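You operate a simulated robot arm through the tools that you are given. There is no shell and no other tool.

You run a simulated robot arm. Do the job below in one go: nothing can be reset, and whatever is moved stays where it is left.

JOB
Give the white bowl one portion of oats and one of flakes; set it on the grey mat.
Fine: half a turn is a portion; spill nothing.

Only the result counts: the job must be done as asked and must still hold three seconds after the hand-in. Knocking over, shifting, dropping, spilling or breaking anything else fails it.

ROBOT AND FRAMES
A 6-joint arm with a fingered hand, fixed in place. Base frame: the origin is at the foot of the arm, x ahead of it, y to its left, z up; the work surface is at about z = 0.92. Readings come in m, rad, newtons and seconds.
With the tool pointing down near the work surface it reaches from about 0.56 to 0.68 m from the base axis. Its first joint turns from -2.897 to 2.897 rad. Payload 4 kg.
The tool frame sits at the grasp point between the pads (the TCP): z along the fingers, y along the line on which they close. The tips reach 0.02 m beyond it. Largest opening 0.14 m; the body of the gripper starts 0.054 m behind the TCP. The gripper is a hand of 3 fingers: y runs from the thumb to the fingers, the wrist lies at [0, 0, -0.215] in the tool frame, and closing takes about 1.5 s.
Orientation is that of the tool frame in the base frame, as [roll, pitch, yaw] about the fixed x, y, z axes, in that order (R = Rz(yaw) Ry(pitch) Rx(roll)). With the fingers straight down and closing along the base's y, the tool's x points along the base's -x, its y along +y and its z along -z.

CONTROLS
- The arm moves only by the tool step_arm. Its argument "increments" is a list that holds one entry, the list of rows, each a list of 6 numbers: the shift along the tool's x, y, z in units of 20 mm (1.0 is 20 mm), then the turn, a rotation vector about the tool's x, y, z in units of 6 degrees (1.0 is 6 degrees). In form: [[[dx, dy, dz, wx, wy, wz], ...]]. A call has 1 to 20 rows; each row shifts and turns the commanded pose from where the row before left it, along the tool's axes as they then stand. "fingers" is the closure in counts, from 0 (fully open) to 255 (shut), set as the call begins (left out, the last holds). A call with a number of a shift or a turn outside -1 to 1 is refused whole. Rows are played at 5 a second. More than 0.05 m and 0.15 rad between two rows, or a gripper value outside its range, and nothing of the call is played. A pose out of reach is approached as far as the arm can. The call stops where the force on the tool passes 40 N (or 10 N more than at its start, if that is more) or the arm is blocked; 0.2 s more then pass. The fingers move at their own pace (about 0.045 m/s each) and stop on an object; they squeeze with about 31 N. The grip force told is the motor's: it shows also when the fingers shut on nothing. Time passes only in rows, and 0.2 s behind the last, so rows that do not move let the fingers close. The reply holds the time, the measured pose of the TCP, the force on the tool along the base axes, the opening and the grip force, in the units named above and with some noise, with the torque about the TCP (base axes, N m) and any sound that the robot's microphone picked up, and new pictures: "pictures" is both (left out), scene, wrist or none.
- Cameras (640 x 400 px; columns grow to the right, rows downward): "scene" is fixed at [0.2206, 0.6495, 1.8437]; the picture's right is [-0.82, -0.57, 0.00], its down [-0.38, 0.55, -0.74] and it looks along [0.42, -0.61, -0.67] (base axes); focal length 319 px, centre (320, 200). "wrist" rides on the gripper at [0.074, -0.043, -0.079] in the tool frame; the picture's right is [0.50, 0.87, 0.00], its down [-0.59, 0.34, -0.73] and it looks along [-0.64, 0.37, 0.68] (tool axes); focal length 275 px, centre (320, 200).
- raise_lower(by): slides the trunk up (or, below 0, down) by that many m; the arm rides with it, the base frame stays. It gives what a move gives, with no picture.
- preshape(shape): the hand has 3 fingers and takes this shape, open, in about a second: jaw (thumb against the fingers, like two jaws); tri (thumb and two fingers); tip (a fingertip pinch); poke (one finger out to press); point (the index stretched); flat (the hand flat); cup (the hand cupped); fist (a fist). The gripper value then closes the fingers along that shape, each until it touches; the sizes above hold for jaw. It gives what a move gives, with no picture.
- point_at(camera, pixels): there is no depth. For up to 12 entries [column, row, z] of the newest picture of that camera ("zoom" is the newest enlarged one), the place [x, y] in the base frame at which the ray of that pixel passes the height z, good to about 0.002 m. No time passes.
- enlarge(camera, box): a new picture of the part [left, top, right, bottom] of that camera's present view, enlarged. No time passes.
- close_job(): hands the job in; it is judged then, once.

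Open the gripper and draw the arm clear of the work before you hand the job in, unless the task says otherwise.

The tools are called after "Emit:" as name(argument=value, ...) on one line, values as JSON. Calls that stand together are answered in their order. step_arm: Moves the arm, as the interface text tells. Its arguments: {"type":"object","properties":{"increments":{"type":"array"},"fingers":{"type":"number"},"pictures":{"type":"string","enum":["both","scene","wrist","none"]}},"required":["increments"]} The other tools are called the same way: raise_lower (by) slides the trunk up or down; preshape (shape) gives the hand a shape; point_at (camera, pixels) gives the place at which the rays of pixels pass given heights; enlarge (camera, box) takes an enlarged picture of a part of a camera's view; close_job () hands the job in.

At the start:

```text
time_s: 0.0
eef_pos: [0.4618, 0.0196, 1.3936]
ee_rot: [3.141, 0.0, 3.14]
force: [-0.3, -0.6, -0.1]
torque: [0.01, -0.01, 0.03]
finger_gap: 0.1397
grasp_force: 0.0
shape: jaw
trunk travel left (down, up): [-0.425, 0.165]
```

scene: 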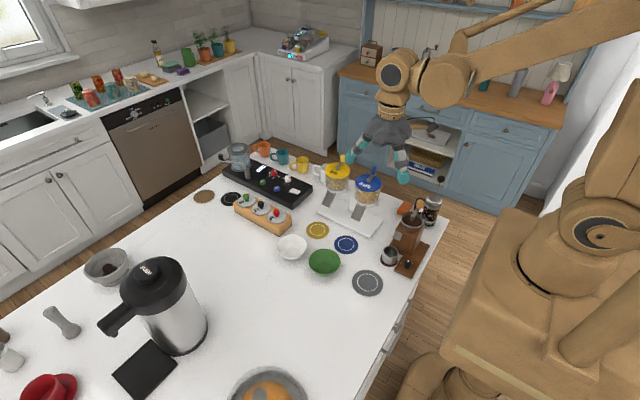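
wrist: 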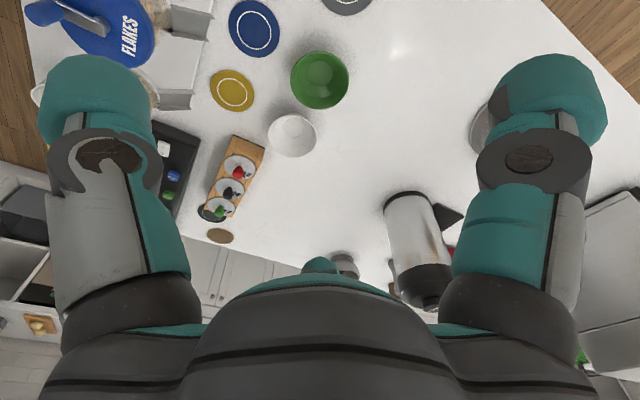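

The scene shows a dispenser with a yellow-lidded and a blue-lidded hopper near (350,190), the white bowl at (292,247), the green bowl at (325,262) and the grey mat at (367,283). I'll enlarge these parts to see the details before moving.

Emit:
enlarge(camera="scene", box=[280, 130, 440, 230])

Emit:
enlarge(camera="scene", box=[260, 200, 440, 312])

Emit:
enlarge(camera="wrist", box=[20, 0, 260, 150])

```text
4.00 times, centred on (360, 180) of scene
```

zoom: 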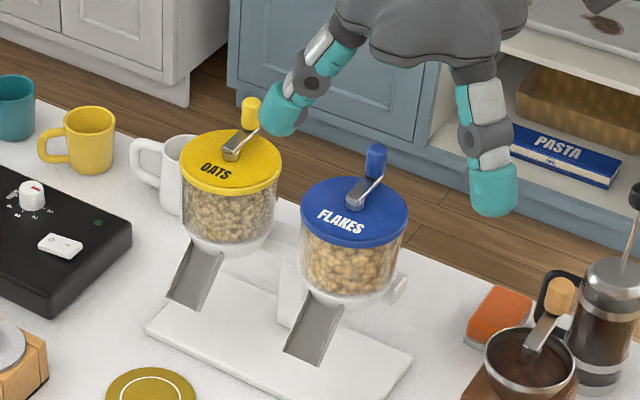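

```text
3.56 times, centred on (350, 256) of scene
```

zoom: 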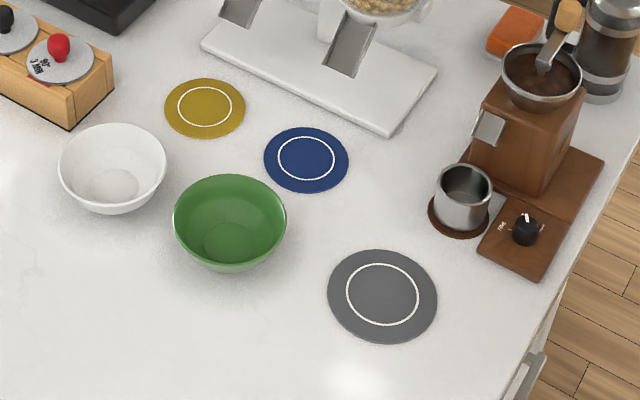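

```text
2.67 times, centred on (140, 75) of wrist
```

zoom: 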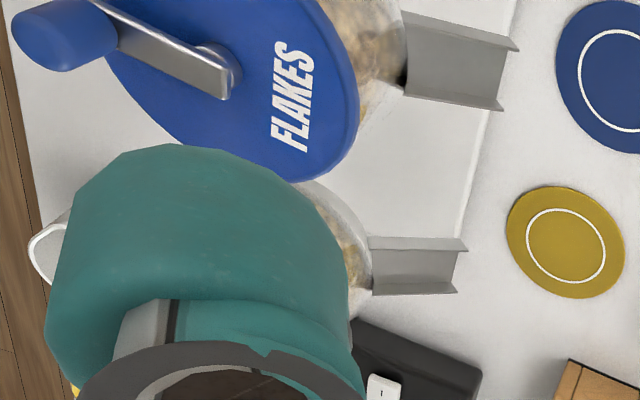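

I'll locate the main objects at plausible heights: the bowls and mats at the table, the dispenser lids and cranks higher up.

Emit:
point_at(camera="scene", pixels=[[292, 254, 0.92], [292, 242, 0.97], [325, 268, 0.92], [367, 283, 0.92], [318, 230, 0.92], [346, 244, 0.92], [339, 169, 1.12], [369, 183, 1.12], [317, 212, 0.94], [384, 236, 0.94], [382, 219, 0.94], [345, 195, 0.94]])

Emit:
enlarge(camera="scene", box=[310, 145, 400, 201])

Emit:
enlarge(camera="scene", box=[300, 180, 396, 240])

```text
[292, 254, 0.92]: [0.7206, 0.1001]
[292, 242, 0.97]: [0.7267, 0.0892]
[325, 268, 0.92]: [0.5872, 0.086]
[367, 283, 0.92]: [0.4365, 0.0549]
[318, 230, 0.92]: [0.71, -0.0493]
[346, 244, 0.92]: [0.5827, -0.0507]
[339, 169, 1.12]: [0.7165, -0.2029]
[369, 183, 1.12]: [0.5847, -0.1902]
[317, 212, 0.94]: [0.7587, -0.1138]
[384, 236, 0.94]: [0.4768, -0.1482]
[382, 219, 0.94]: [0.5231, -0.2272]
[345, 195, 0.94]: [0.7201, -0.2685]
```

```text
7.11 times, centred on (355, 173) of scene
```

zoom: 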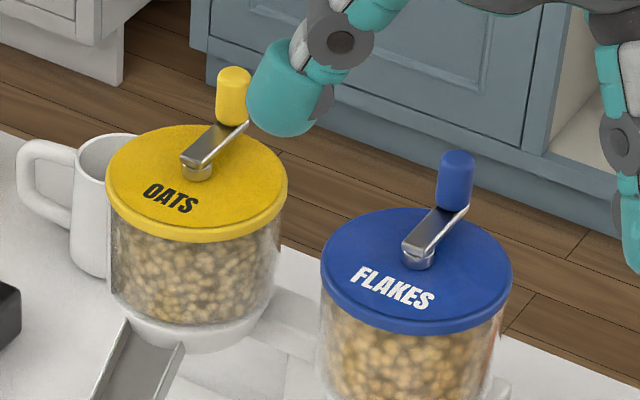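

```text
6.67 times, centred on (348, 210) of scene
```

zoom: 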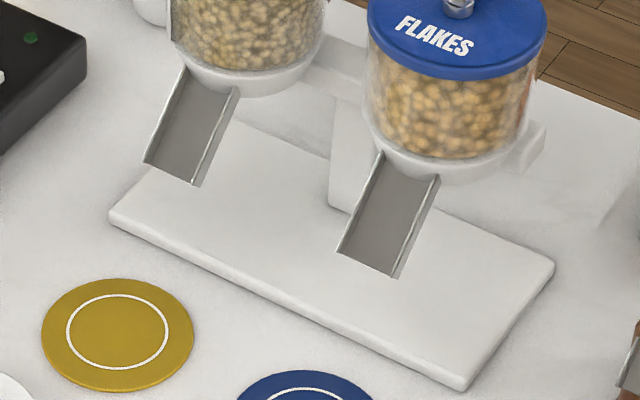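

I triangulate the chute lips and the crank parts by using both cameras at several heights.

Emit:
point_at(camera="scene", pixels=[[326.3, 205.5, 0.95], [326.3, 205.5, 1.0], [326.3, 205.5, 1.05], [355.5, 219.3, 0.95], [355.5, 219.3, 1.0], [355.5, 219.3, 1.05], [368.7, 181.2, 1.1], [368.7, 181.2, 1.15], [368.7, 181.2, 1.2], [373.9, 168.0, 1.15], [373.9, 168.0, 1.2], [373.9, 168.0, 1.25]])

Emit:
point_at(camera="wrist", pixels=[[192.4, 99.3, 0.95], [192.4, 99.3, 1.0], [192.4, 99.3, 1.05], [211.2, 28.2, 0.95], [211.2, 28.2, 1.0], [211.2, 28.2, 1.05], [102, 28, 1.1], [102, 28, 1.15], [102, 28, 1.2], [45, 14, 1.15], [45, 14, 1.2], [45, 14, 1.25]])

```text
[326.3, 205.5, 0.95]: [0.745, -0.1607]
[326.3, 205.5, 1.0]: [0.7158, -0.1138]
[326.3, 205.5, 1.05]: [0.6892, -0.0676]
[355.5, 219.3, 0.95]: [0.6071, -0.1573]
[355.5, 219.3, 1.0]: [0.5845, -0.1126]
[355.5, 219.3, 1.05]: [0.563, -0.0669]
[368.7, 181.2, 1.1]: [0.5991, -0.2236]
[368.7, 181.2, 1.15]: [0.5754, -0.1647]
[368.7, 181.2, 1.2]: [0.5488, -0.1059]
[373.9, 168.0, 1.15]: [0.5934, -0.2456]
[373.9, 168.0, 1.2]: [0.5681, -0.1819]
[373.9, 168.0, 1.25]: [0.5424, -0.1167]
```

```text
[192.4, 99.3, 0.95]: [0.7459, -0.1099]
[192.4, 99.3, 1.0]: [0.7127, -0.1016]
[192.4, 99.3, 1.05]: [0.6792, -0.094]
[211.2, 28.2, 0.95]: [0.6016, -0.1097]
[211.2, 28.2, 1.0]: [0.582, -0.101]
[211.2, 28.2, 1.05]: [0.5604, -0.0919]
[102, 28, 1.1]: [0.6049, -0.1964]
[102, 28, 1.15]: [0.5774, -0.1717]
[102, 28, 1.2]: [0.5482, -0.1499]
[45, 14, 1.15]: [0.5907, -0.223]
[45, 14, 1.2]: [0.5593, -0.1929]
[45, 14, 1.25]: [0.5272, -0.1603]
```

Both chute lips come out at z≈1.01, x≈0.71 (oats) and x≈0.58 (flakes), y≈-0.10. The yellow and blue mats lie in front of them at y≈-0.05. I turn the hand about its axis so that the wrist camera faces the dispenser.

Emit:
step_arm(increments=[[[0, 0, 0, 0, 0, 1], [0, 0, 0, 0, 0, 1], [0, 0, 0, 0, 0, 1], [0, 0, 0, 0, 0, 1], [0, 0, 0, 0, 0, 1], [0, 0, 0, 0, 0, 1], [0, 0, 0, 0, 0, 1], [0, 0, 0, 0, 0, 1], [0, 0, 0, 0, 0, 1], [0, 0, 0, 0, 0, 1]]])

```text
time_s: 2.2
eef_pos: [0.4622, 0.0194, 1.3922]
ee_rot: [-3.141, 0.0, 2.093]
force: [-0.5, -0.2, 0.7]
torque: [0.02, 0.0, 0.02]
finger_gap: 0.1399
grasp_force: 0.1
shape: jaw
trunk travel left (down, up): [-0.425, 0.165]
```

scene: 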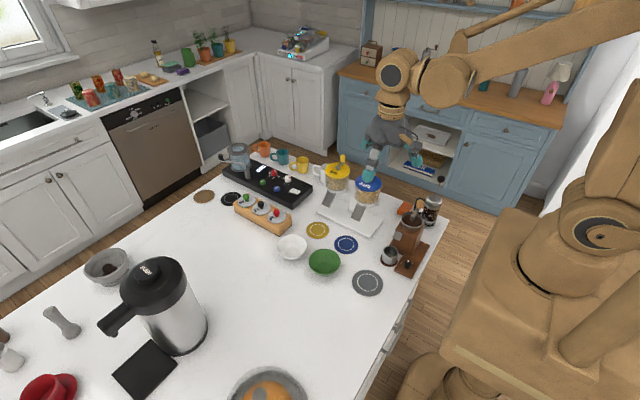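
wrist: 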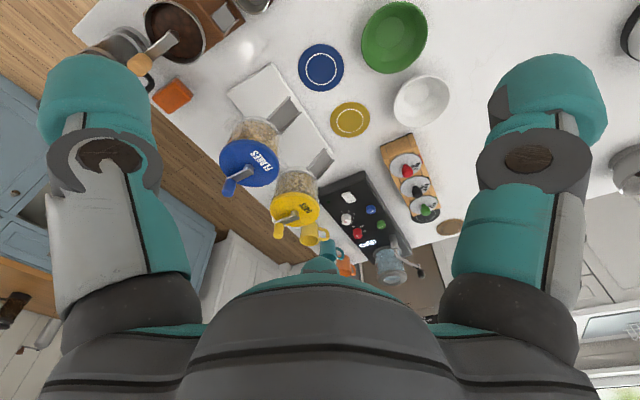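

The wrist camera now shows the whole dispenser, with the flakes lid at (250,163) and the oats lid at (295,208). I enlarge it, along with the scene view.

Emit:
enlarge(camera="wrist", box=[210, 130, 338, 250])

Emit:
enlarge(camera="wrist", box=[210, 40, 466, 200])

Emit:
enlarge(camera="scene", box=[316, 145, 396, 195])

```text
3.33 times, centred on (274, 190) of wrist
```

zoom: 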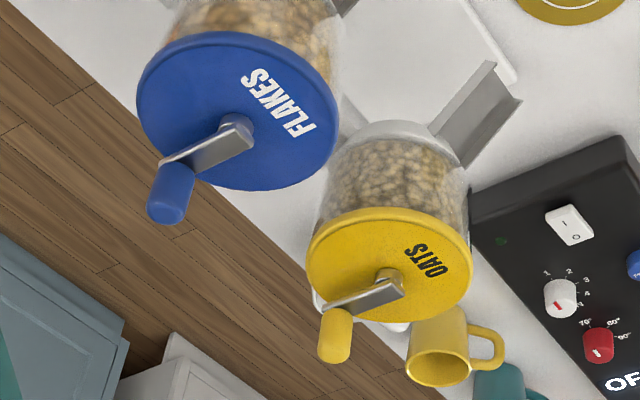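

```text
2.50 times, centred on (338, 120) of wrist
```

zoom: 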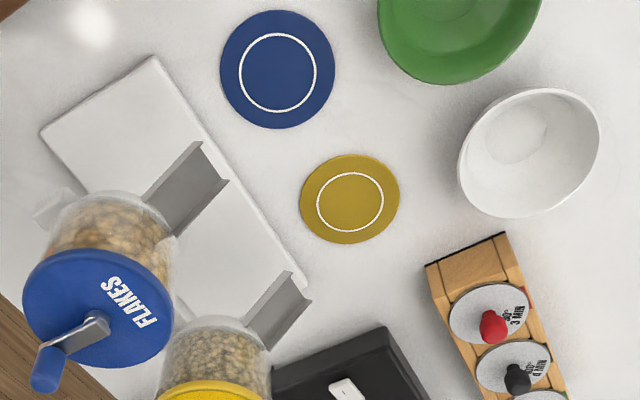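

```text
8.00 times, centred on (356, 170) of scene
```

zoom: 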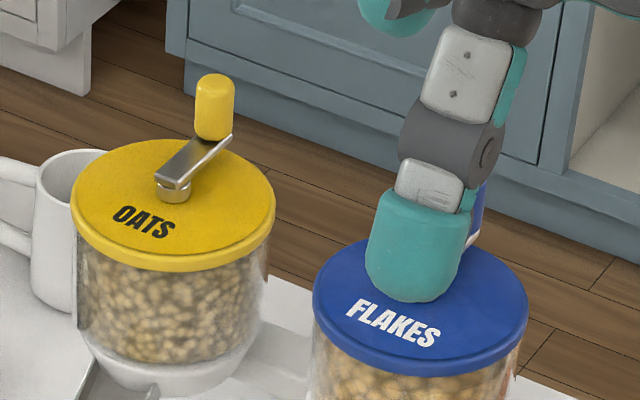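

I triangulate the crank hubs and knobs from the two views.

Emit:
point_at(camera="scene", pixels=[[368.5, 179.8, 1.14], [368.5, 179.8, 1.16], [374, 167.0, 1.18], [374, 167.0, 1.2], [374.4, 173.7, 1.14], [374.4, 173.7, 1.16], [337.8, 167.5, 1.14], [337.8, 167.5, 1.16], [342.9, 155.0, 1.18], [342.9, 155.0, 1.2], [342.6, 162.2, 1.14], [342.6, 162.2, 1.16]])

Emit:
point_at(camera="wrist", pixels=[[249.4, 166.6, 1.14], [249.4, 166.6, 1.16], [227.5, 193.6, 1.18], [227.5, 193.6, 1.2], [232.6, 181, 1.14], [232.6, 181, 1.16], [295, 213.4, 1.14], [295, 213.4, 1.16], [278.2, 236.5, 1.18], [278.2, 236.5, 1.2], [279.4, 224.5, 1.14], [279.4, 224.5, 1.16]])

```text
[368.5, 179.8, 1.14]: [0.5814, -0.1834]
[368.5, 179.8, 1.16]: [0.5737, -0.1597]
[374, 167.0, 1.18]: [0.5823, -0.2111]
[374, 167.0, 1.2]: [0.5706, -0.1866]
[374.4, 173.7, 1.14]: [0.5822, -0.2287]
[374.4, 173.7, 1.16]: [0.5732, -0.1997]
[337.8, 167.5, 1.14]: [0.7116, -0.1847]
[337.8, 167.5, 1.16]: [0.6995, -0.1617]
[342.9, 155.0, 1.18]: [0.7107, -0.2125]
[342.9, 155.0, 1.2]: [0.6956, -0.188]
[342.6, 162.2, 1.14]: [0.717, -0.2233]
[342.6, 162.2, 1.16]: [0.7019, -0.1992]
```

```text
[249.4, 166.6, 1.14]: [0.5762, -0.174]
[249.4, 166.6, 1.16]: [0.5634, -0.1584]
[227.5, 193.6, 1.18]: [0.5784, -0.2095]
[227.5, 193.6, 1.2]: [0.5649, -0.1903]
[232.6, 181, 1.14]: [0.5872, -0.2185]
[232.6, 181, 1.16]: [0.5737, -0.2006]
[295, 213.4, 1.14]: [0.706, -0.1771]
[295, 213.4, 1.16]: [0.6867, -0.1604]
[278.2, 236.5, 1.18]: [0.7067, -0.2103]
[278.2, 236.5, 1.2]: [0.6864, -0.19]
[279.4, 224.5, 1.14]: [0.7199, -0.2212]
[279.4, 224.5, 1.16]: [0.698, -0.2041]
```

Next I triangulate the white bowl rim centre, rim points and the mats for precision.

Emit:
point_at(camera="scene", pixels=[[291.6, 244.8, 0.96], [291.6, 244.8, 0.98], [276.4, 245, 0.97], [306.7, 245, 0.97], [324.6, 257.5, 0.97], [317.5, 230.1, 0.922], [346.0, 244.6, 0.922], [367.4, 283.0, 0.922], [316.5, 212.2, 0.94], [369.7, 236, 0.94]])

Emit:
point_at(camera="wrist", pixels=[[421.6, 100.8, 0.96], [421.6, 100.8, 0.98], [393.2, 105, 0.97], [450, 100, 0.97], [394, 36, 0.97], [350, 119.5, 0.922], [321, 67.6, 0.922], [343.2, 155.2, 1.01], [329.5, 155, 1.01], [306, 96.8, 1.01], [300, 105, 1.01]])

Emit:
enlarge(camera="wrist", box=[350, 20, 478, 140])

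Emit:
enlarge(camera="scene", box=[265, 220, 345, 280])

```text
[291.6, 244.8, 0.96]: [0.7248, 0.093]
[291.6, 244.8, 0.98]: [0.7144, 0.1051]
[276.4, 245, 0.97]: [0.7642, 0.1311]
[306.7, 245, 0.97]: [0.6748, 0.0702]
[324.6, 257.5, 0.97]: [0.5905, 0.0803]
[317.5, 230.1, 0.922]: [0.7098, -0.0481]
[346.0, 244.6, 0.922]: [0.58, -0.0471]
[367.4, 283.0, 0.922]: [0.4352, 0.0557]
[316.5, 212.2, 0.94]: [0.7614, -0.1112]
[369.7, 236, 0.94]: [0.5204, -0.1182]
```

```text
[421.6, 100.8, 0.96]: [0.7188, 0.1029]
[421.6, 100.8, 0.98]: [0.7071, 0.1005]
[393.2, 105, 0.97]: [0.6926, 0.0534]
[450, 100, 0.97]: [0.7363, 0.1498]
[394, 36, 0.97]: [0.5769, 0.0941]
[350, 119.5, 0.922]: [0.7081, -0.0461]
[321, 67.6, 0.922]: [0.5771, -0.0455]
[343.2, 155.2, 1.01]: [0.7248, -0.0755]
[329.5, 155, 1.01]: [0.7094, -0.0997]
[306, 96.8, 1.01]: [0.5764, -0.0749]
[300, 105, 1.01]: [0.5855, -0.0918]
```

```text
3.33 times, centred on (414, 80) of wrist
```

zoom: 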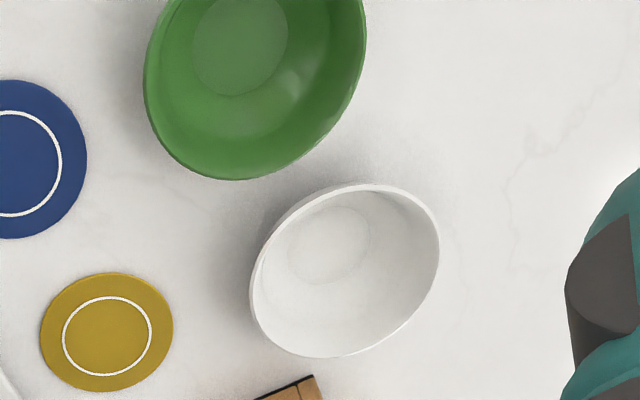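

```text
6.67 times, centred on (305, 250) of scene
```

zoom: 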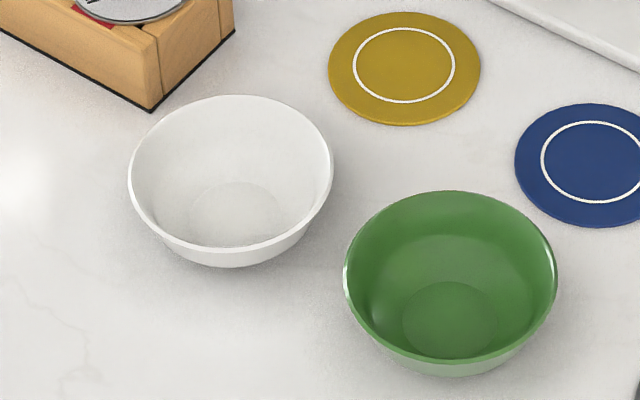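

The white bowl's rim centre is about (0.715, 0.102) with a diameter near 0.11. The yellow, blue and grey mats are at (0.709,-0.047), (0.579,-0.046) and (0.436,0.055). I'll lower the trunk somewhat so the hand works nearer the table with more reach.

Emit:
raise_lower(by=-0.15)

```text
time_s: 4.0
eef_pos: [0.4624, 0.0197, 1.243]
ee_rot: [3.141, 0.001, 2.094]
force: [0.0, 0.5, 0.8]
torque: [-0.02, -0.02, 0.05]
finger_gap: 0.1399
grasp_force: 0.0
shape: jaw
trunk travel left (down, up): [-0.275, 0.315]
```

The trunk came down without contact. I turn the hand to the pinch azimuth (-90° about tool z) and tilt it 30° about tool x, staying at this height.

Emit:
step_arm(increments=[[[0, 0, 0, 0, 0, -1], [0, 0, 0, 0, 0, -1], [0, 0, 0, 0, 0, -1], [0, 0, 0, 0, 0, -1], [0, 0, 0, 0, 0, -1], [0, 0, 0, 0, 0, -1], [0, 0, 0, 0, 0, -1], [0, 0, 0, 0, 0, -1], [0, 0, 0, 0, 0, -1], [0, 0, 0, 0, 0, -1], [0, 0, 0, 0, 0, -1], [0, 0, 0, 0, 0, -1], [0, 0, 0, 0, 0, -1], [0, 0, 0, 0, 0, -1], [0, 0, 0, 0, 0, -1], [0, 0, 0, 1, 0, 0], [0, 0, 0, 1, 0, 0], [0, 0, 0, 1, 0, 0], [0, 0, 0, 1, 0, 0], [0, 0, 0, 1, 0, 0]]], fingers=120)

```text
time_s: 8.2
eef_pos: [0.4602, 0.0196, 1.2425]
ee_rot: [-2.616, 0.001, -2.617]
force: [0.7, -1.0, 0.5]
torque: [-0.01, 0.0, -0.01]
finger_gap: 0.0745
grasp_force: 0.0
shape: jaw
trunk travel left (down, up): [-0.275, 0.315]
```

scene: 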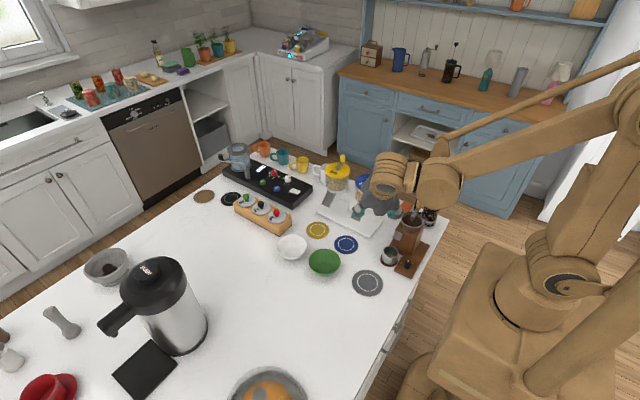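
wrist: 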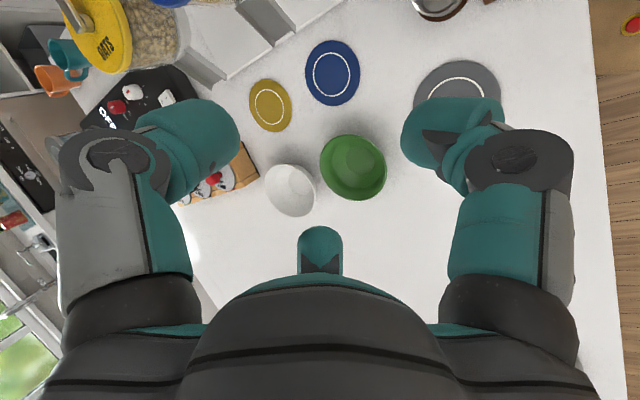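

Three fingers are visible, with the thumb on the left. The white bowl is at (290,190) in the wrist view. I enlarge both views to pin down its rim height and centre.

Emit:
enlarge(camera="wrist", box=[240, 120, 400, 220])

```text
4.00 times, centred on (320, 170) of wrist
```

zoom: 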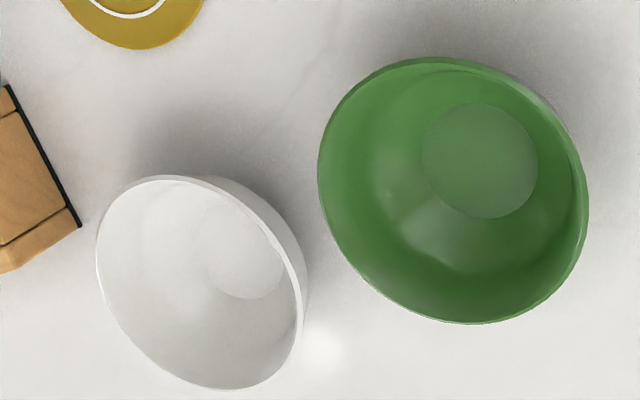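

Emit:
point_at(camera="zoom", pixels=[[201, 283, 0.95], [201, 283, 0.96], [201, 283, 0.97], [201, 283, 0.98], [97, 262, 0.965], [305, 300, 0.965], [165, 177, 0.965], [237, 389, 0.965], [130, 25, 0.922], [75, 225, 0.92]])

Emit:
point_at(camera="scene", pixels=[[291.65, 246.1, 0.95], [291.65, 246.1, 0.96], [291.65, 246.1, 0.97], [291.65, 246.1, 0.98]])

```text
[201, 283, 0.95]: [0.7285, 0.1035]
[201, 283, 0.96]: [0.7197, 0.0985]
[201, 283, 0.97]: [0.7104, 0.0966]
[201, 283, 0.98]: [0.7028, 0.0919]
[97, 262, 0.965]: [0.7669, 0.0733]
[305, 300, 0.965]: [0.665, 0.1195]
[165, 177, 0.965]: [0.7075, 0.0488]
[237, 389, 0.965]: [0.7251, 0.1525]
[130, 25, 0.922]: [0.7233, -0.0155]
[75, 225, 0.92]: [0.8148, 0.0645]
```

```text
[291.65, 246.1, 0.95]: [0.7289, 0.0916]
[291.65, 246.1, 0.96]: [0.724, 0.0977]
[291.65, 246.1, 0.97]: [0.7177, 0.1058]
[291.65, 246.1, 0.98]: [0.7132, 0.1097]
```

The rim works out at z≈0.96, centre (0.720,0.100), radius ≈0.0545. I move to an approach point behind the (-x,+y) part of the rim, with the fingers pre-closed to about 0.04.

Emit:
step_arm(increments=[[[-0.947, 0.469, 0.602, 0, 0, 0], [-0.947, 0.469, 0.602, 0, 0, 0], [-0.947, 0.469, 0.602, 0, 0, 0], [-0.947, 0.469, 0.602, 0, 0, 0], [-0.947, 0.469, 0.602, 0, 0, 0], [-0.947, 0.469, 0.602, 0, 0, 0], [-0.947, 0.469, 0.602, 0, 0, 0], [-0.947, 0.469, 0.602, 0, 0, 0], [-0.947, 0.469, 0.602, 0, 0, 0], [-0.947, 0.469, 0.602, 0, 0, 0], [-0.947, 0.469, 0.602, 0, 0, 0], [-0.947, 0.469, 0.602, 0, 0, 0], [-0.947, 0.469, 0.602, 0, 0, 0], [-0.947, 0.469, 0.602, 0, 0, 0]]], fingers=183)

```text
time_s: 11.2
eef_pos: [0.6755, 0.1775, 1.0319]
ee_rot: [-2.618, 0.0, -2.618]
force: [-0.3, 0.2, -0.1]
torque: [-0.04, 0.01, 0.0]
finger_gap: 0.0398
grasp_force: 0.0
shape: jaw
trunk travel left (down, up): [-0.275, 0.315]
```

scene: 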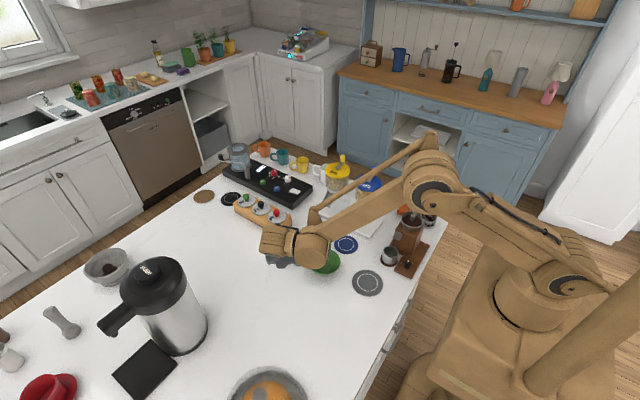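
wrist: 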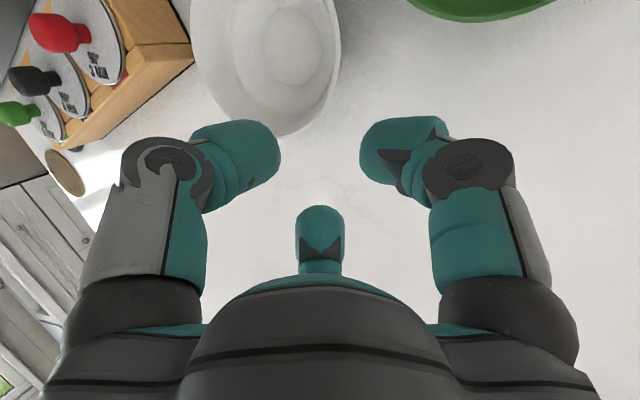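

The hand is at the approach point. I verify the rim circle from this closer view before descending.

Emit:
enlarge(camera="wrist", box=[180, 0, 372, 150])

Emit:
point_at(camera="wrist", pixels=[[192, 20, 0.96], [341, 20, 0.96], [340, 60, 0.96], [282, 135, 0.96], [215, 92, 0.96], [320, 110, 0.96]])

```text
2.67 times, centred on (276, 75) of wrist
```

zoom: 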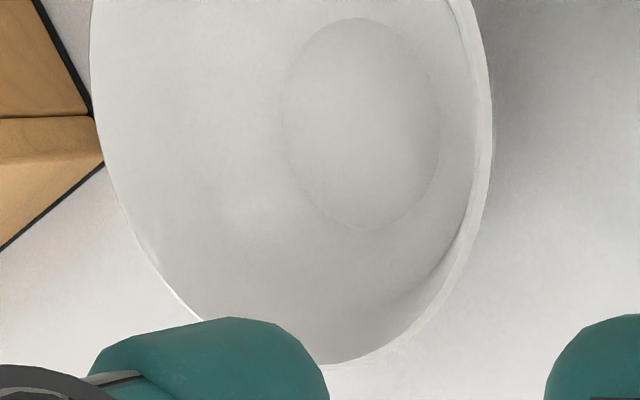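

```text
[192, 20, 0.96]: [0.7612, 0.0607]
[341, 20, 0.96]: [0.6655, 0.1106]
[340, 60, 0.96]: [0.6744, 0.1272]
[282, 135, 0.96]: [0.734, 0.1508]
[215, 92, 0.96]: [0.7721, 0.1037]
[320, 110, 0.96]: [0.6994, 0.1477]
```

Emit:
point_at(camera="zoom", pixels=[[92, 50, 0.96], [108, 170, 0.96], [150, 255, 0.96], [200, 320, 0.96], [335, 366, 0.96], [420, 320, 0.96], [475, 220, 0.96], [492, 110, 0.96], [485, 30, 0.96]])

```text
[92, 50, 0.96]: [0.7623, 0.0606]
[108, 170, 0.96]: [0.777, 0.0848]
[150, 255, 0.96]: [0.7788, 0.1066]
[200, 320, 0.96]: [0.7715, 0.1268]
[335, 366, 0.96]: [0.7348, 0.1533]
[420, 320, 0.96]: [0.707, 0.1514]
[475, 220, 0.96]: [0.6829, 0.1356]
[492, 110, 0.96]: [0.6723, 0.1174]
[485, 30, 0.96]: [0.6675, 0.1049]
```

The circle fit gives centre (0.7225,0.0985), radius 0.056, so the pinch point is right. I descend 80 mm along the tool axis, slowly.

Emit:
step_arm(increments=[[[0, 0, 0.5, 0, 0, 0], [0, 0, 0.5, 0, 0, 0], [0, 0, 0.5, 0, 0, 0], [0, 0, 0.5, 0, 0, 0], [0, 0, 0.5, 0, 0, 0], [0, 0, 0.5, 0, 0, 0]]])

```text
time_s: 12.6
eef_pos: [0.6912, 0.1528, 0.9791]
ee_rot: [-2.618, 0.001, -2.619]
force: [0.1, -0.4, 0.7]
torque: [0.0, 0.02, -0.01]
finger_gap: 0.0398
grasp_force: 0.1
shape: jaw
trunk travel left (down, up): [-0.275, 0.315]
```

scene: 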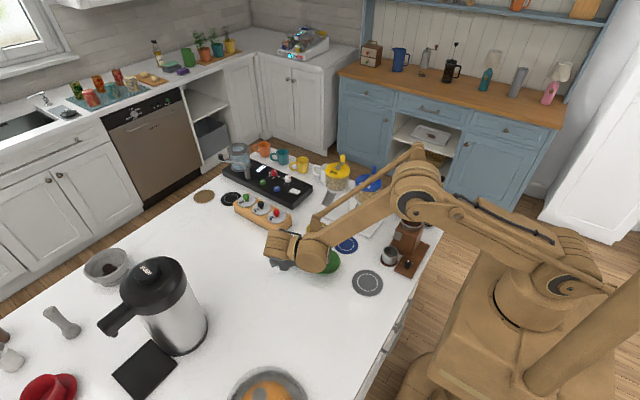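
wrist: 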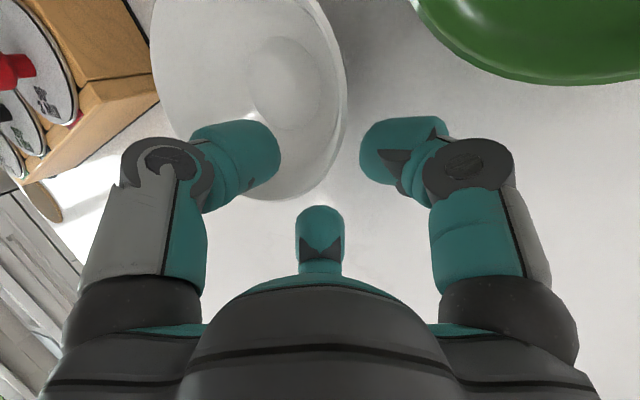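

The thumb is inside the rim and the two fingers are outside. I go down another 18 mm along the tool axis.

Emit:
step_arm(increments=[[[0, 0, 0.3, 0, 0, 0], [0, 0, 0.3, 0, 0, 0], [0, 0, 0.3, 0, 0, 0]]])

```text
time_s: 13.3
eef_pos: [0.695, 0.1446, 0.9629]
ee_rot: [-2.619, -0.001, -2.617]
force: [-0.2, -0.9, -1.2]
torque: [-0.03, -0.01, 0.01]
finger_gap: 0.0401
grasp_force: 0.0
shape: jaw
trunk travel left (down, up): [-0.275, 0.315]
```

scene: 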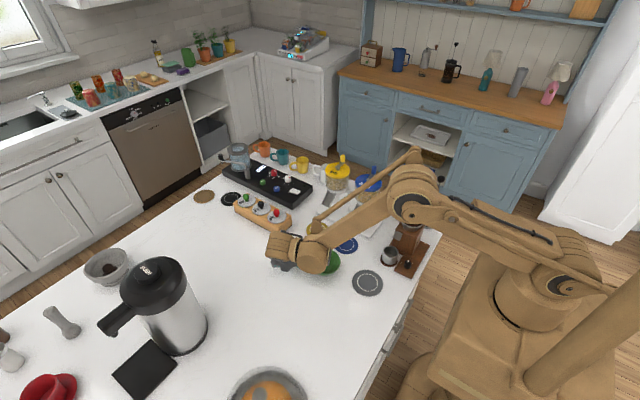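
wrist: 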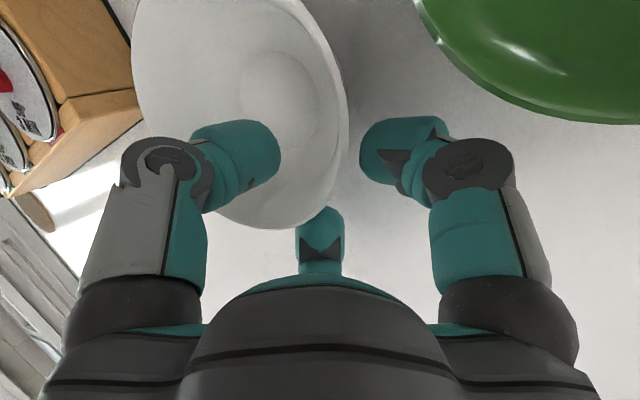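

The rim lies between the thumb and fingers with no contact force. I close the fingers on the wall.

Emit:
step_arm(increments=[[[0, 0, 0, 0, 0, 0], [0, 0, 0, 0, 0, 0], [0, 0, 0, 0, 0, 0], [0, 0, 0, 0, 0, 0], [0, 0, 0, 0, 0, 0], [0, 0, 0, 0, 0, 0], [0, 0, 0, 0, 0, 0], [0, 0, 0, 0, 0, 0]]], fingers=255)

```text
time_s: 15.2
eef_pos: [0.6946, 0.1444, 0.9635]
ee_rot: [-2.618, 0.0, -2.619]
force: [0.1, -0.2, 0.2]
torque: [-0.03, -0.05, -0.06]
finger_gap: 0.0
grasp_force: 30.8
shape: jaw
trunk travel left (down, up): [-0.275, 0.315]
```

scene: 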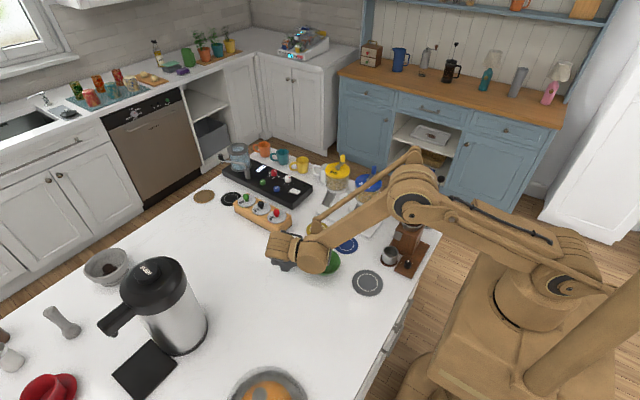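
wrist: 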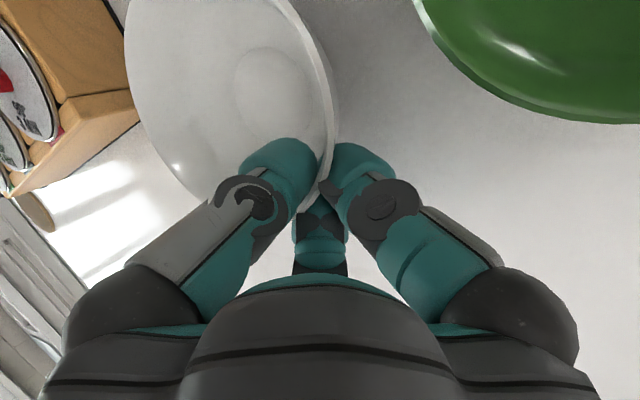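

The rim at (322,180) appears held between the thumb and fingers. I lift 30 mm straight up and check that the bowl follows.

Emit:
step_arm(increments=[[[0, -0.125, -0.2165, 0, 0, 0], [0, -0.125, -0.2165, 0, 0, 0], [0, -0.125, -0.2165, 0, 0, 0], [0, -0.125, -0.2165, 0, 0, 0], [0, -0.125, -0.2165, 0, 0, 0], [0, -0.125, -0.2165, 0, 0, 0]]])

```text
time_s: 16.6
eef_pos: [0.6962, 0.1431, 0.9937]
ee_rot: [-2.617, 0.0, -2.619]
force: [-0.1, 0.2, -1.4]
torque: [0.1, 0.06, 0.01]
finger_gap: 0.0
grasp_force: 31.0
shape: jaw
trunk travel left (down, up): [-0.275, 0.315]
```

scene: 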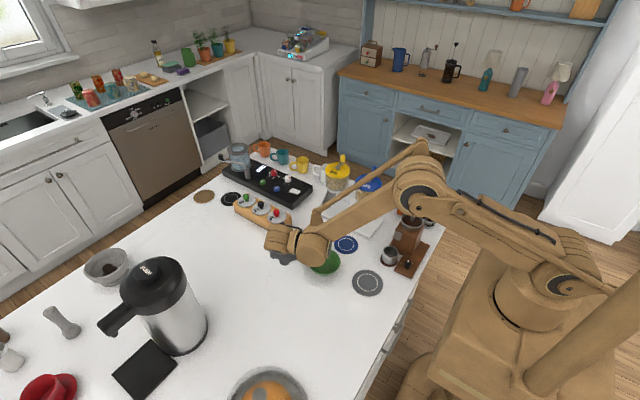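
wrist: 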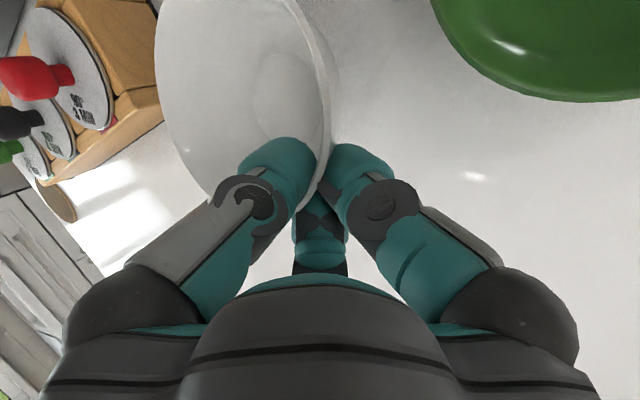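

The bowl has lifted but seems to have tilted a little in the grip. I enlarge both views to judge that.

Emit:
enlarge(camera="scene", box=[240, 210, 352, 280])

Emit:
enlarge(camera="wrist", box=[140, 0, 396, 220])

```text
5.71 times, centred on (296, 245) of scene
```

zoom: 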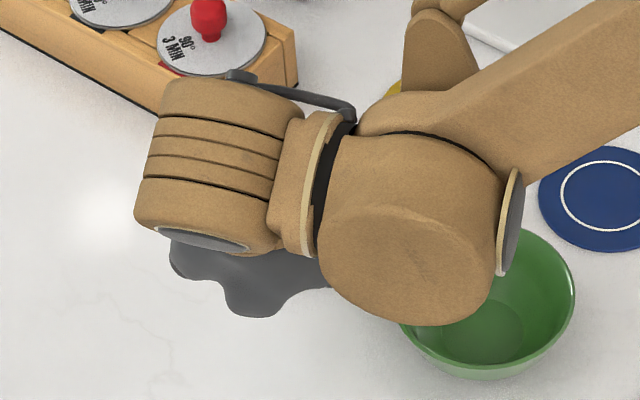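

```text
1.82 times, centred on (268, 110) of wrist
```

zoom: 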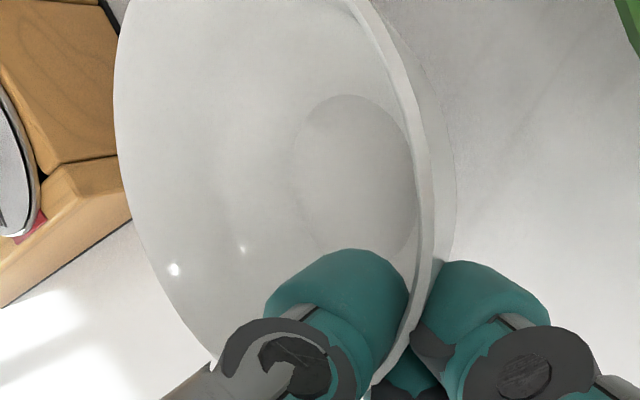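

The bowl's far side sags by roughly 7–8° in the grip. I counter it with a +7.5° turn about tool x and look again.

Emit:
step_arm(increments=[[[0, 0, 0, 0.42, 0, 0], [0, 0, 0, 0.42, 0, 0], [0, 0, 0, 0.42, 0, 0]]], pictures="wrist")

```text
time_s: 17.4
eef_pos: [0.6948, 0.1424, 0.9943]
ee_rot: [-2.486, -0.002, -2.617]
force: [0.6, -0.1, -1.8]
torque: [0.08, 0.04, 0.02]
finger_gap: 0.0004
grasp_force: 30.5
shape: jaw
trunk travel left (down, up): [-0.275, 0.315]
```

wrist: 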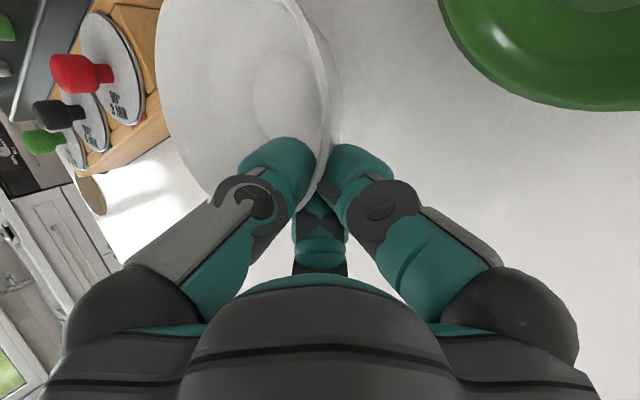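

The bowl stays fixed in the grip and is now near level. I carry it toward the yellow mat at low height and stop short of the chute.

Emit:
step_arm(increments=[[[0.3675, -0.3625, 0.389, 0, 0, 0], [0.3675, -0.3625, 0.389, 0, 0, 0], [0.3675, -0.3625, 0.389, 0, 0, 0], [0.3675, -0.3625, 0.389, 0, 0, 0], [0.3675, -0.3625, 0.389, 0, 0, 0], [0.3675, -0.3625, 0.389, 0, 0, 0], [0.3675, -0.3625, 0.389, 0, 0, 0], [0.3675, -0.3625, 0.389, 0, 0, 0]]])

```text
time_s: 19.1
eef_pos: [0.6876, 0.043, 0.9789]
ee_rot: [-2.484, 0.0, -2.619]
force: [0.1, -0.2, -1.5]
torque: [0.09, 0.01, -0.03]
finger_gap: 0.0001
grasp_force: 30.9
shape: jaw
trunk travel left (down, up): [-0.275, 0.315]
```

scene: 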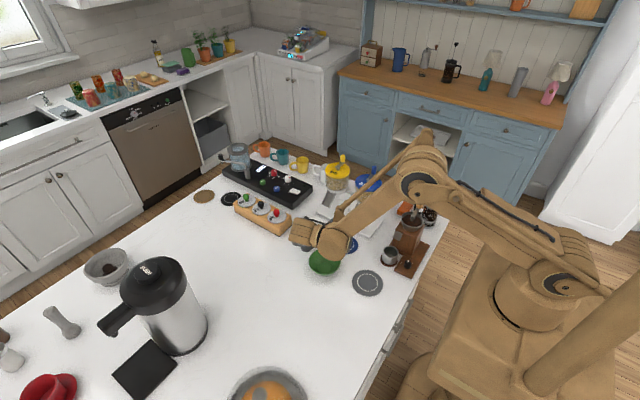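
wrist: 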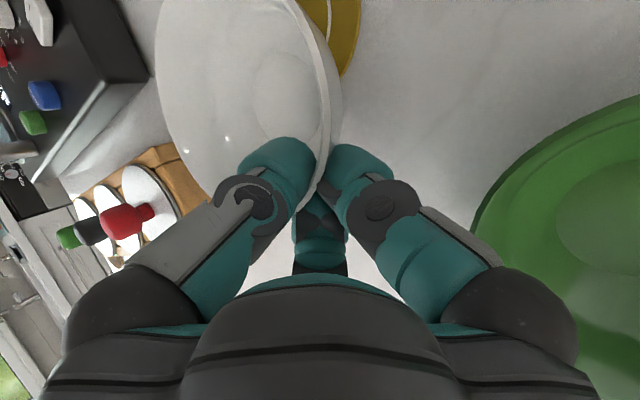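

Clear so far. I move the last 55 mm horizontally so the bowl goes under the oats chute lip, whose z≈1.01 is above the rim at ≈0.98.

Emit:
step_arm(increments=[[[0.277, -0.293, 0.225, 0, 0, 0], [0.277, -0.293, 0.225, 0, 0, 0], [0.277, -0.293, 0.225, 0, 0, 0], [0.277, -0.293, 0.225, 0, 0, 0], [0.277, -0.293, 0.225, 0, 0, 0], [0.277, -0.293, 0.225, 0, 0, 0]]])

```text
time_s: 20.6
eef_pos: [0.6797, -0.012, 0.9791]
ee_rot: [-2.487, 0.001, -2.617]
force: [0.6, 0.3, -1.9]
torque: [0.1, 0.04, -0.01]
finger_gap: 0.0001
grasp_force: 31.2
shape: jaw
trunk travel left (down, up): [-0.275, 0.315]
```

scene: 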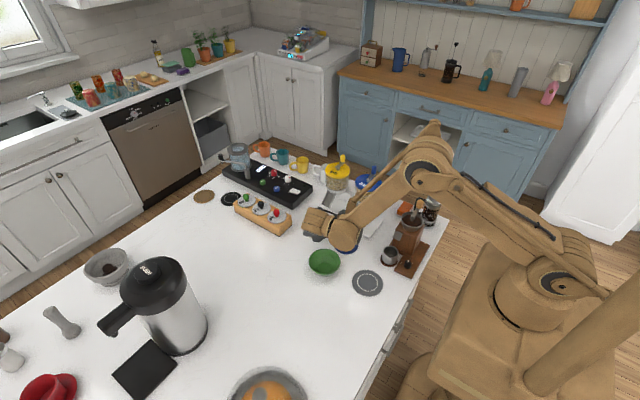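
wrist: 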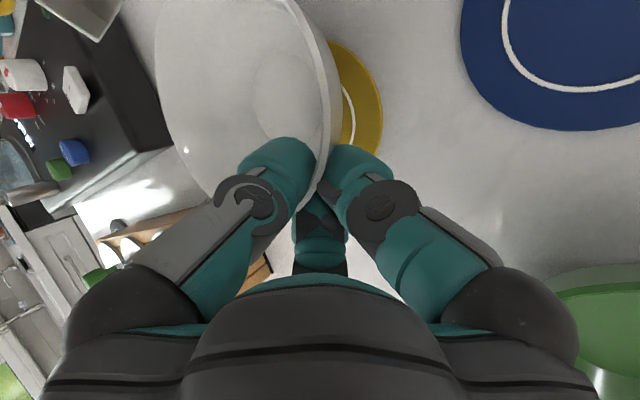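

The bowl is over the yellow mat, with the mat's edge showing at (360,110) in the wrist view. I enlarge to check it against the chute and mat before lowering.

Emit:
enlarge(camera="scene", box=[290, 180, 386, 240])

Emit:
enlarge(camera="wrist", box=[60, 0, 400, 200])

```text
6.67 times, centred on (338, 210) of scene
```

zoom: 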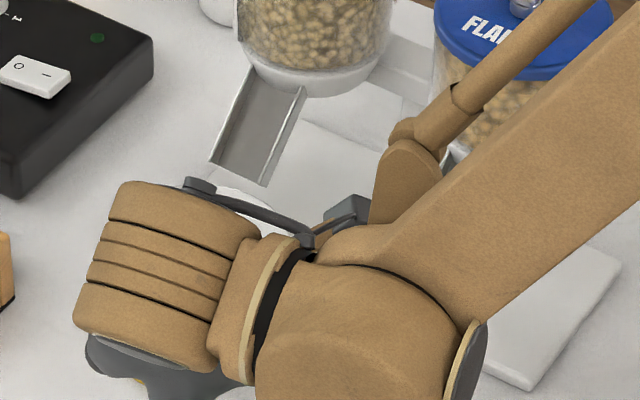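

```text
1.88 times, centred on (230, 100) of wrist
```

zoom: 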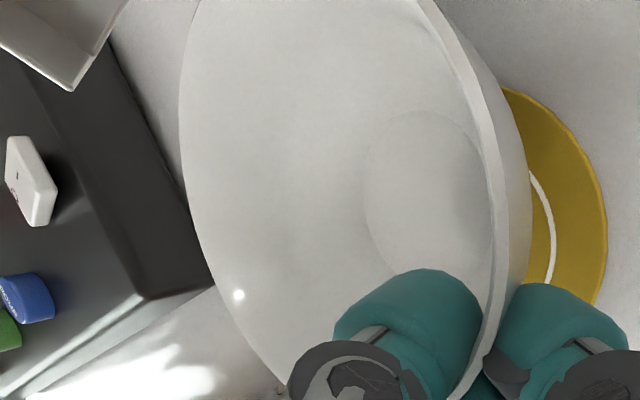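

The bowl's far rim shows just below the chute lip, as intended. I lower it 10 mm in small steps.

Emit:
step_arm(increments=[[[0, 0.061, 0.0793, 0, 0, 0], [0, 0.061, 0.0793, 0, 0, 0], [0, 0.061, 0.0793, 0, 0, 0], [0, 0.061, 0.0793, 0, 0, 0], [0, 0.061, 0.0793, 0, 0, 0]]], pictures="wrist")

```text
time_s: 21.8
eef_pos: [0.6809, -0.0127, 0.9683]
ee_rot: [-2.486, 0.0, -2.617]
force: [0.2, -0.5, -1.9]
torque: [0.09, 0.04, -0.01]
finger_gap: 0.0001
grasp_force: 30.9
shape: jaw
trunk travel left (down, up): [-0.275, 0.315]
```

wrist: 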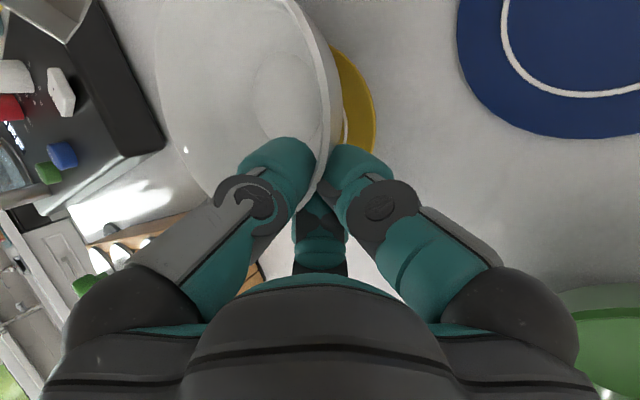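

No contact yet (force unchanged at -1.9). I continue in 1 mm steps and watch the force.

Emit:
step_arm(increments=[[[0, 0.03, 0.04, 0, 0, 0], [0, 0.03, 0.04, 0, 0, 0]]], pictures="none")

```text
time_s: 22.4
eef_pos: [0.6802, -0.0135, 0.9669]
ee_rot: [-2.484, 0.001, -2.618]
force: [-0.5, 0.2, -1.9]
torque: [0.07, 0.08, 0.01]
finger_gap: 0.0001
grasp_force: 30.4
shape: jaw
trunk travel left (down, up): [-0.275, 0.315]
```

Still no contact. Two more 1 mm steps.

Emit:
step_arm(increments=[[[0, 0.03, 0.04, 0, 0, 0], [0, 0.03, 0.04, 0, 0, 0]]], pictures="none")

```text
time_s: 22.9
eef_pos: [0.6806, -0.0143, 0.9651]
ee_rot: [-2.485, 0.001, -2.618]
force: [0.4, 0.2, -1.6]
torque: [0.06, 0.01, -0.01]
finger_gap: 0.0
grasp_force: 31.4
shape: jaw
trunk travel left (down, up): [-0.275, 0.315]
```

Emit:
step_arm(increments=[[[0, 0.03, 0.04, 0, 0, 0], [0, 0.03, 0.04, 0, 0, 0]]], pictures="wrist")

```text
time_s: 23.6
eef_pos: [0.6794, -0.013, 0.9644]
ee_rot: [-2.485, -0.001, -2.619]
force: [-0.6, 0.5, 0.2]
torque: [-0.01, -0.09, -0.03]
finger_gap: 0.0
grasp_force: 30.8
shape: jaw
trunk travel left (down, up): [-0.275, 0.315]
```

wrist: 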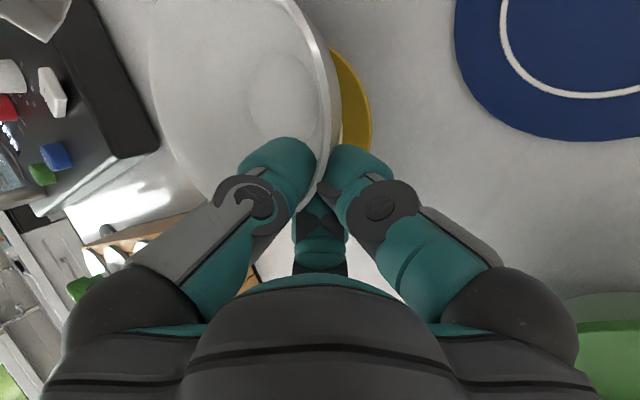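

The force jumped to about zero, so the bowl rests on the mat. I open the fingers a little, to about 30 mm.

Emit:
step_arm(increments=[[[0, 0, 0, 0, 0, 0], [0, 0, 0, 0, 0, 0], [0, 0, 0, 0, 0, 0], [0, 0, 0, 0, 0, 0]]], fingers=200)

```text
time_s: 24.6
eef_pos: [0.6797, -0.0143, 0.9643]
ee_rot: [-2.485, 0.0, -2.619]
force: [-0.3, 0.2, -0.1]
torque: [0.0, 0.01, 0.02]
finger_gap: 0.0302
grasp_force: 0.0
shape: jaw
trunk travel left (down, up): [-0.275, 0.315]
```

scene: 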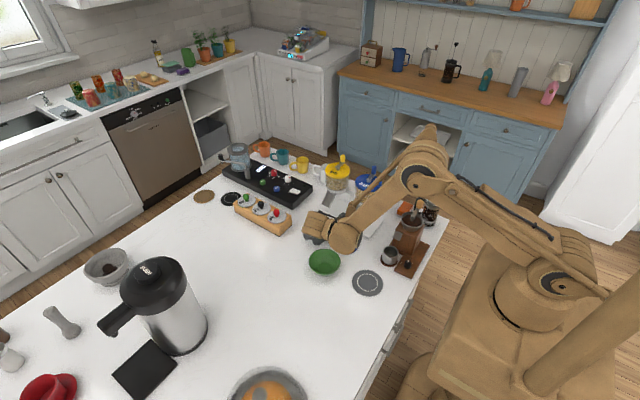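
wrist: 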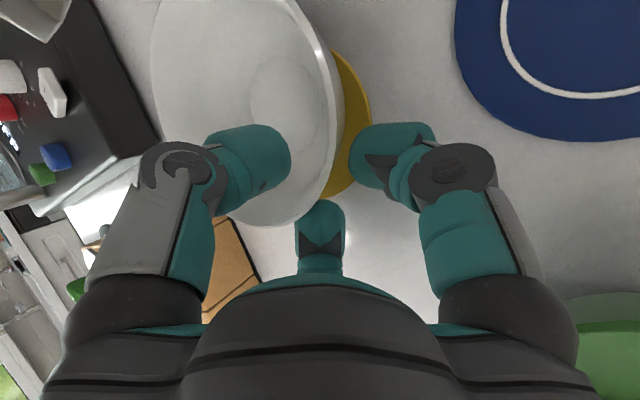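

Released cleanly. I withdraw 110 mm back along the tool axis and check the bowl's position.

Emit:
step_arm(increments=[[[0, 0, -0.5, 0, 0, 0], [0, 0, -0.5, 0, 0, 0], [0, 0, -0.5, 0, 0, 0], [0, 0, -0.5, 0, 0, 0], [0, 0, -0.5, 0, 0, 0], [0, 0, -1, 0, 0, 0], [0, 0, -1, 0, 0, 0], [0, 0, -1, 0, 0, 0]]])

```text
time_s: 26.4
eef_pos: [0.6474, 0.0445, 1.0493]
ee_rot: [-2.486, 0.0, -2.618]
force: [-1.0, 0.0, 0.4]
torque: [0.02, 0.02, 0.01]
finger_gap: 0.0301
grasp_force: 0.1
shape: jaw
trunk travel left (down, up): [-0.275, 0.315]
```

scene: 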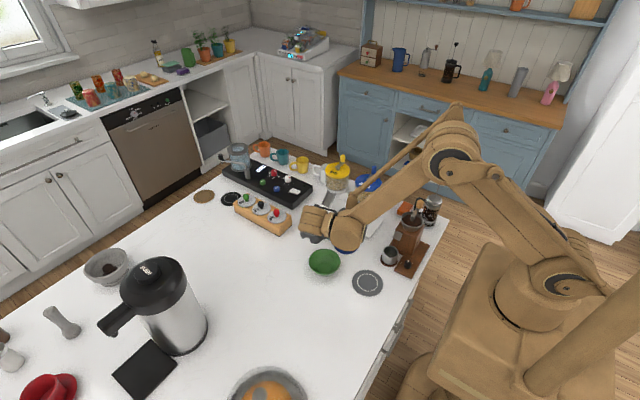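
wrist: 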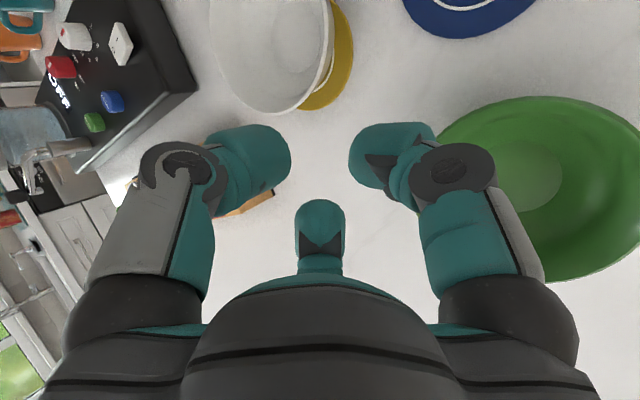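

The bowl sits on the yellow mat under the oats chute. I raise the hand straight up 0.25 m, turn it back to vertical, and open the fingers to about 60 mm.

Emit:
step_arm(increments=[[[0, -0.586, -0.7625, 0, 0, 0], [0, -0.586, -0.7625, 0, 0, 0], [0, -0.586, -0.7625, 0, 0, 0], [0, -0.586, -0.7625, 0, 0, 0], [0, -0.586, -0.7625, 0, 0, 0], [0, -0.586, -0.7625, 0, 0, 0], [0, -0.586, -0.7625, 0, 0, 0], [0, -0.586, -0.7625, 0, 0, 0], [0, -0.586, -0.7625, 0, 0, 0], [0, -0.586, -0.7625, 0, 0, 0], [0, -0.586, -0.7625, 0, 0, 0], [0, -0.586, -0.7625, 0, 0, 0], [0, -0.586, -0.7625, 0, 0, 0], [0, 0, 0, -0.893, 0, 0], [0, 0, 0, -0.893, 0, 0], [0, 0, 0, -0.893, 0, 0], [0, 0, 0, -0.893, 0, 0], [0, 0, 0, -0.893, 0, 0], [0, 0, 0, -0.893, 0, 0], [0, 0, 0, -0.893, 0, 0]]], fingers=146)

```text
time_s: 30.6
eef_pos: [0.6481, 0.0437, 1.3]
ee_rot: [3.14, 0.0, -2.618]
force: [0.7, 0.2, -0.7]
torque: [0.02, 0.01, 0.02]
finger_gap: 0.0596
grasp_force: 0.1
shape: jaw
trunk travel left (down, up): [-0.275, 0.315]
```

scene: 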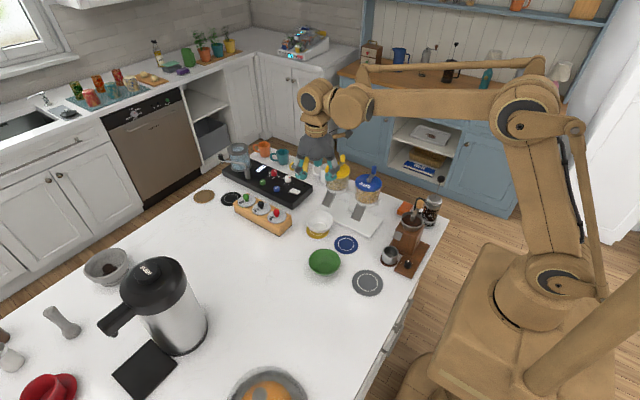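
wrist: 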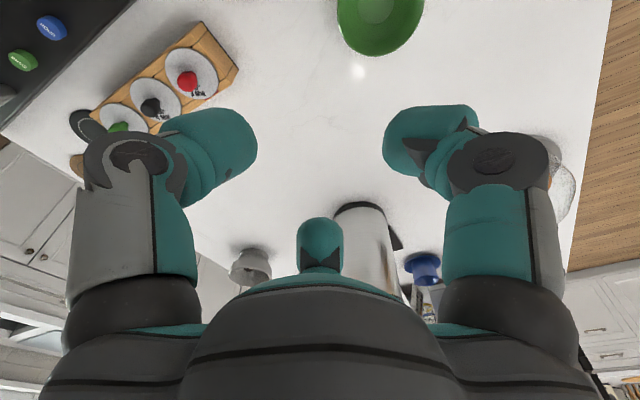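

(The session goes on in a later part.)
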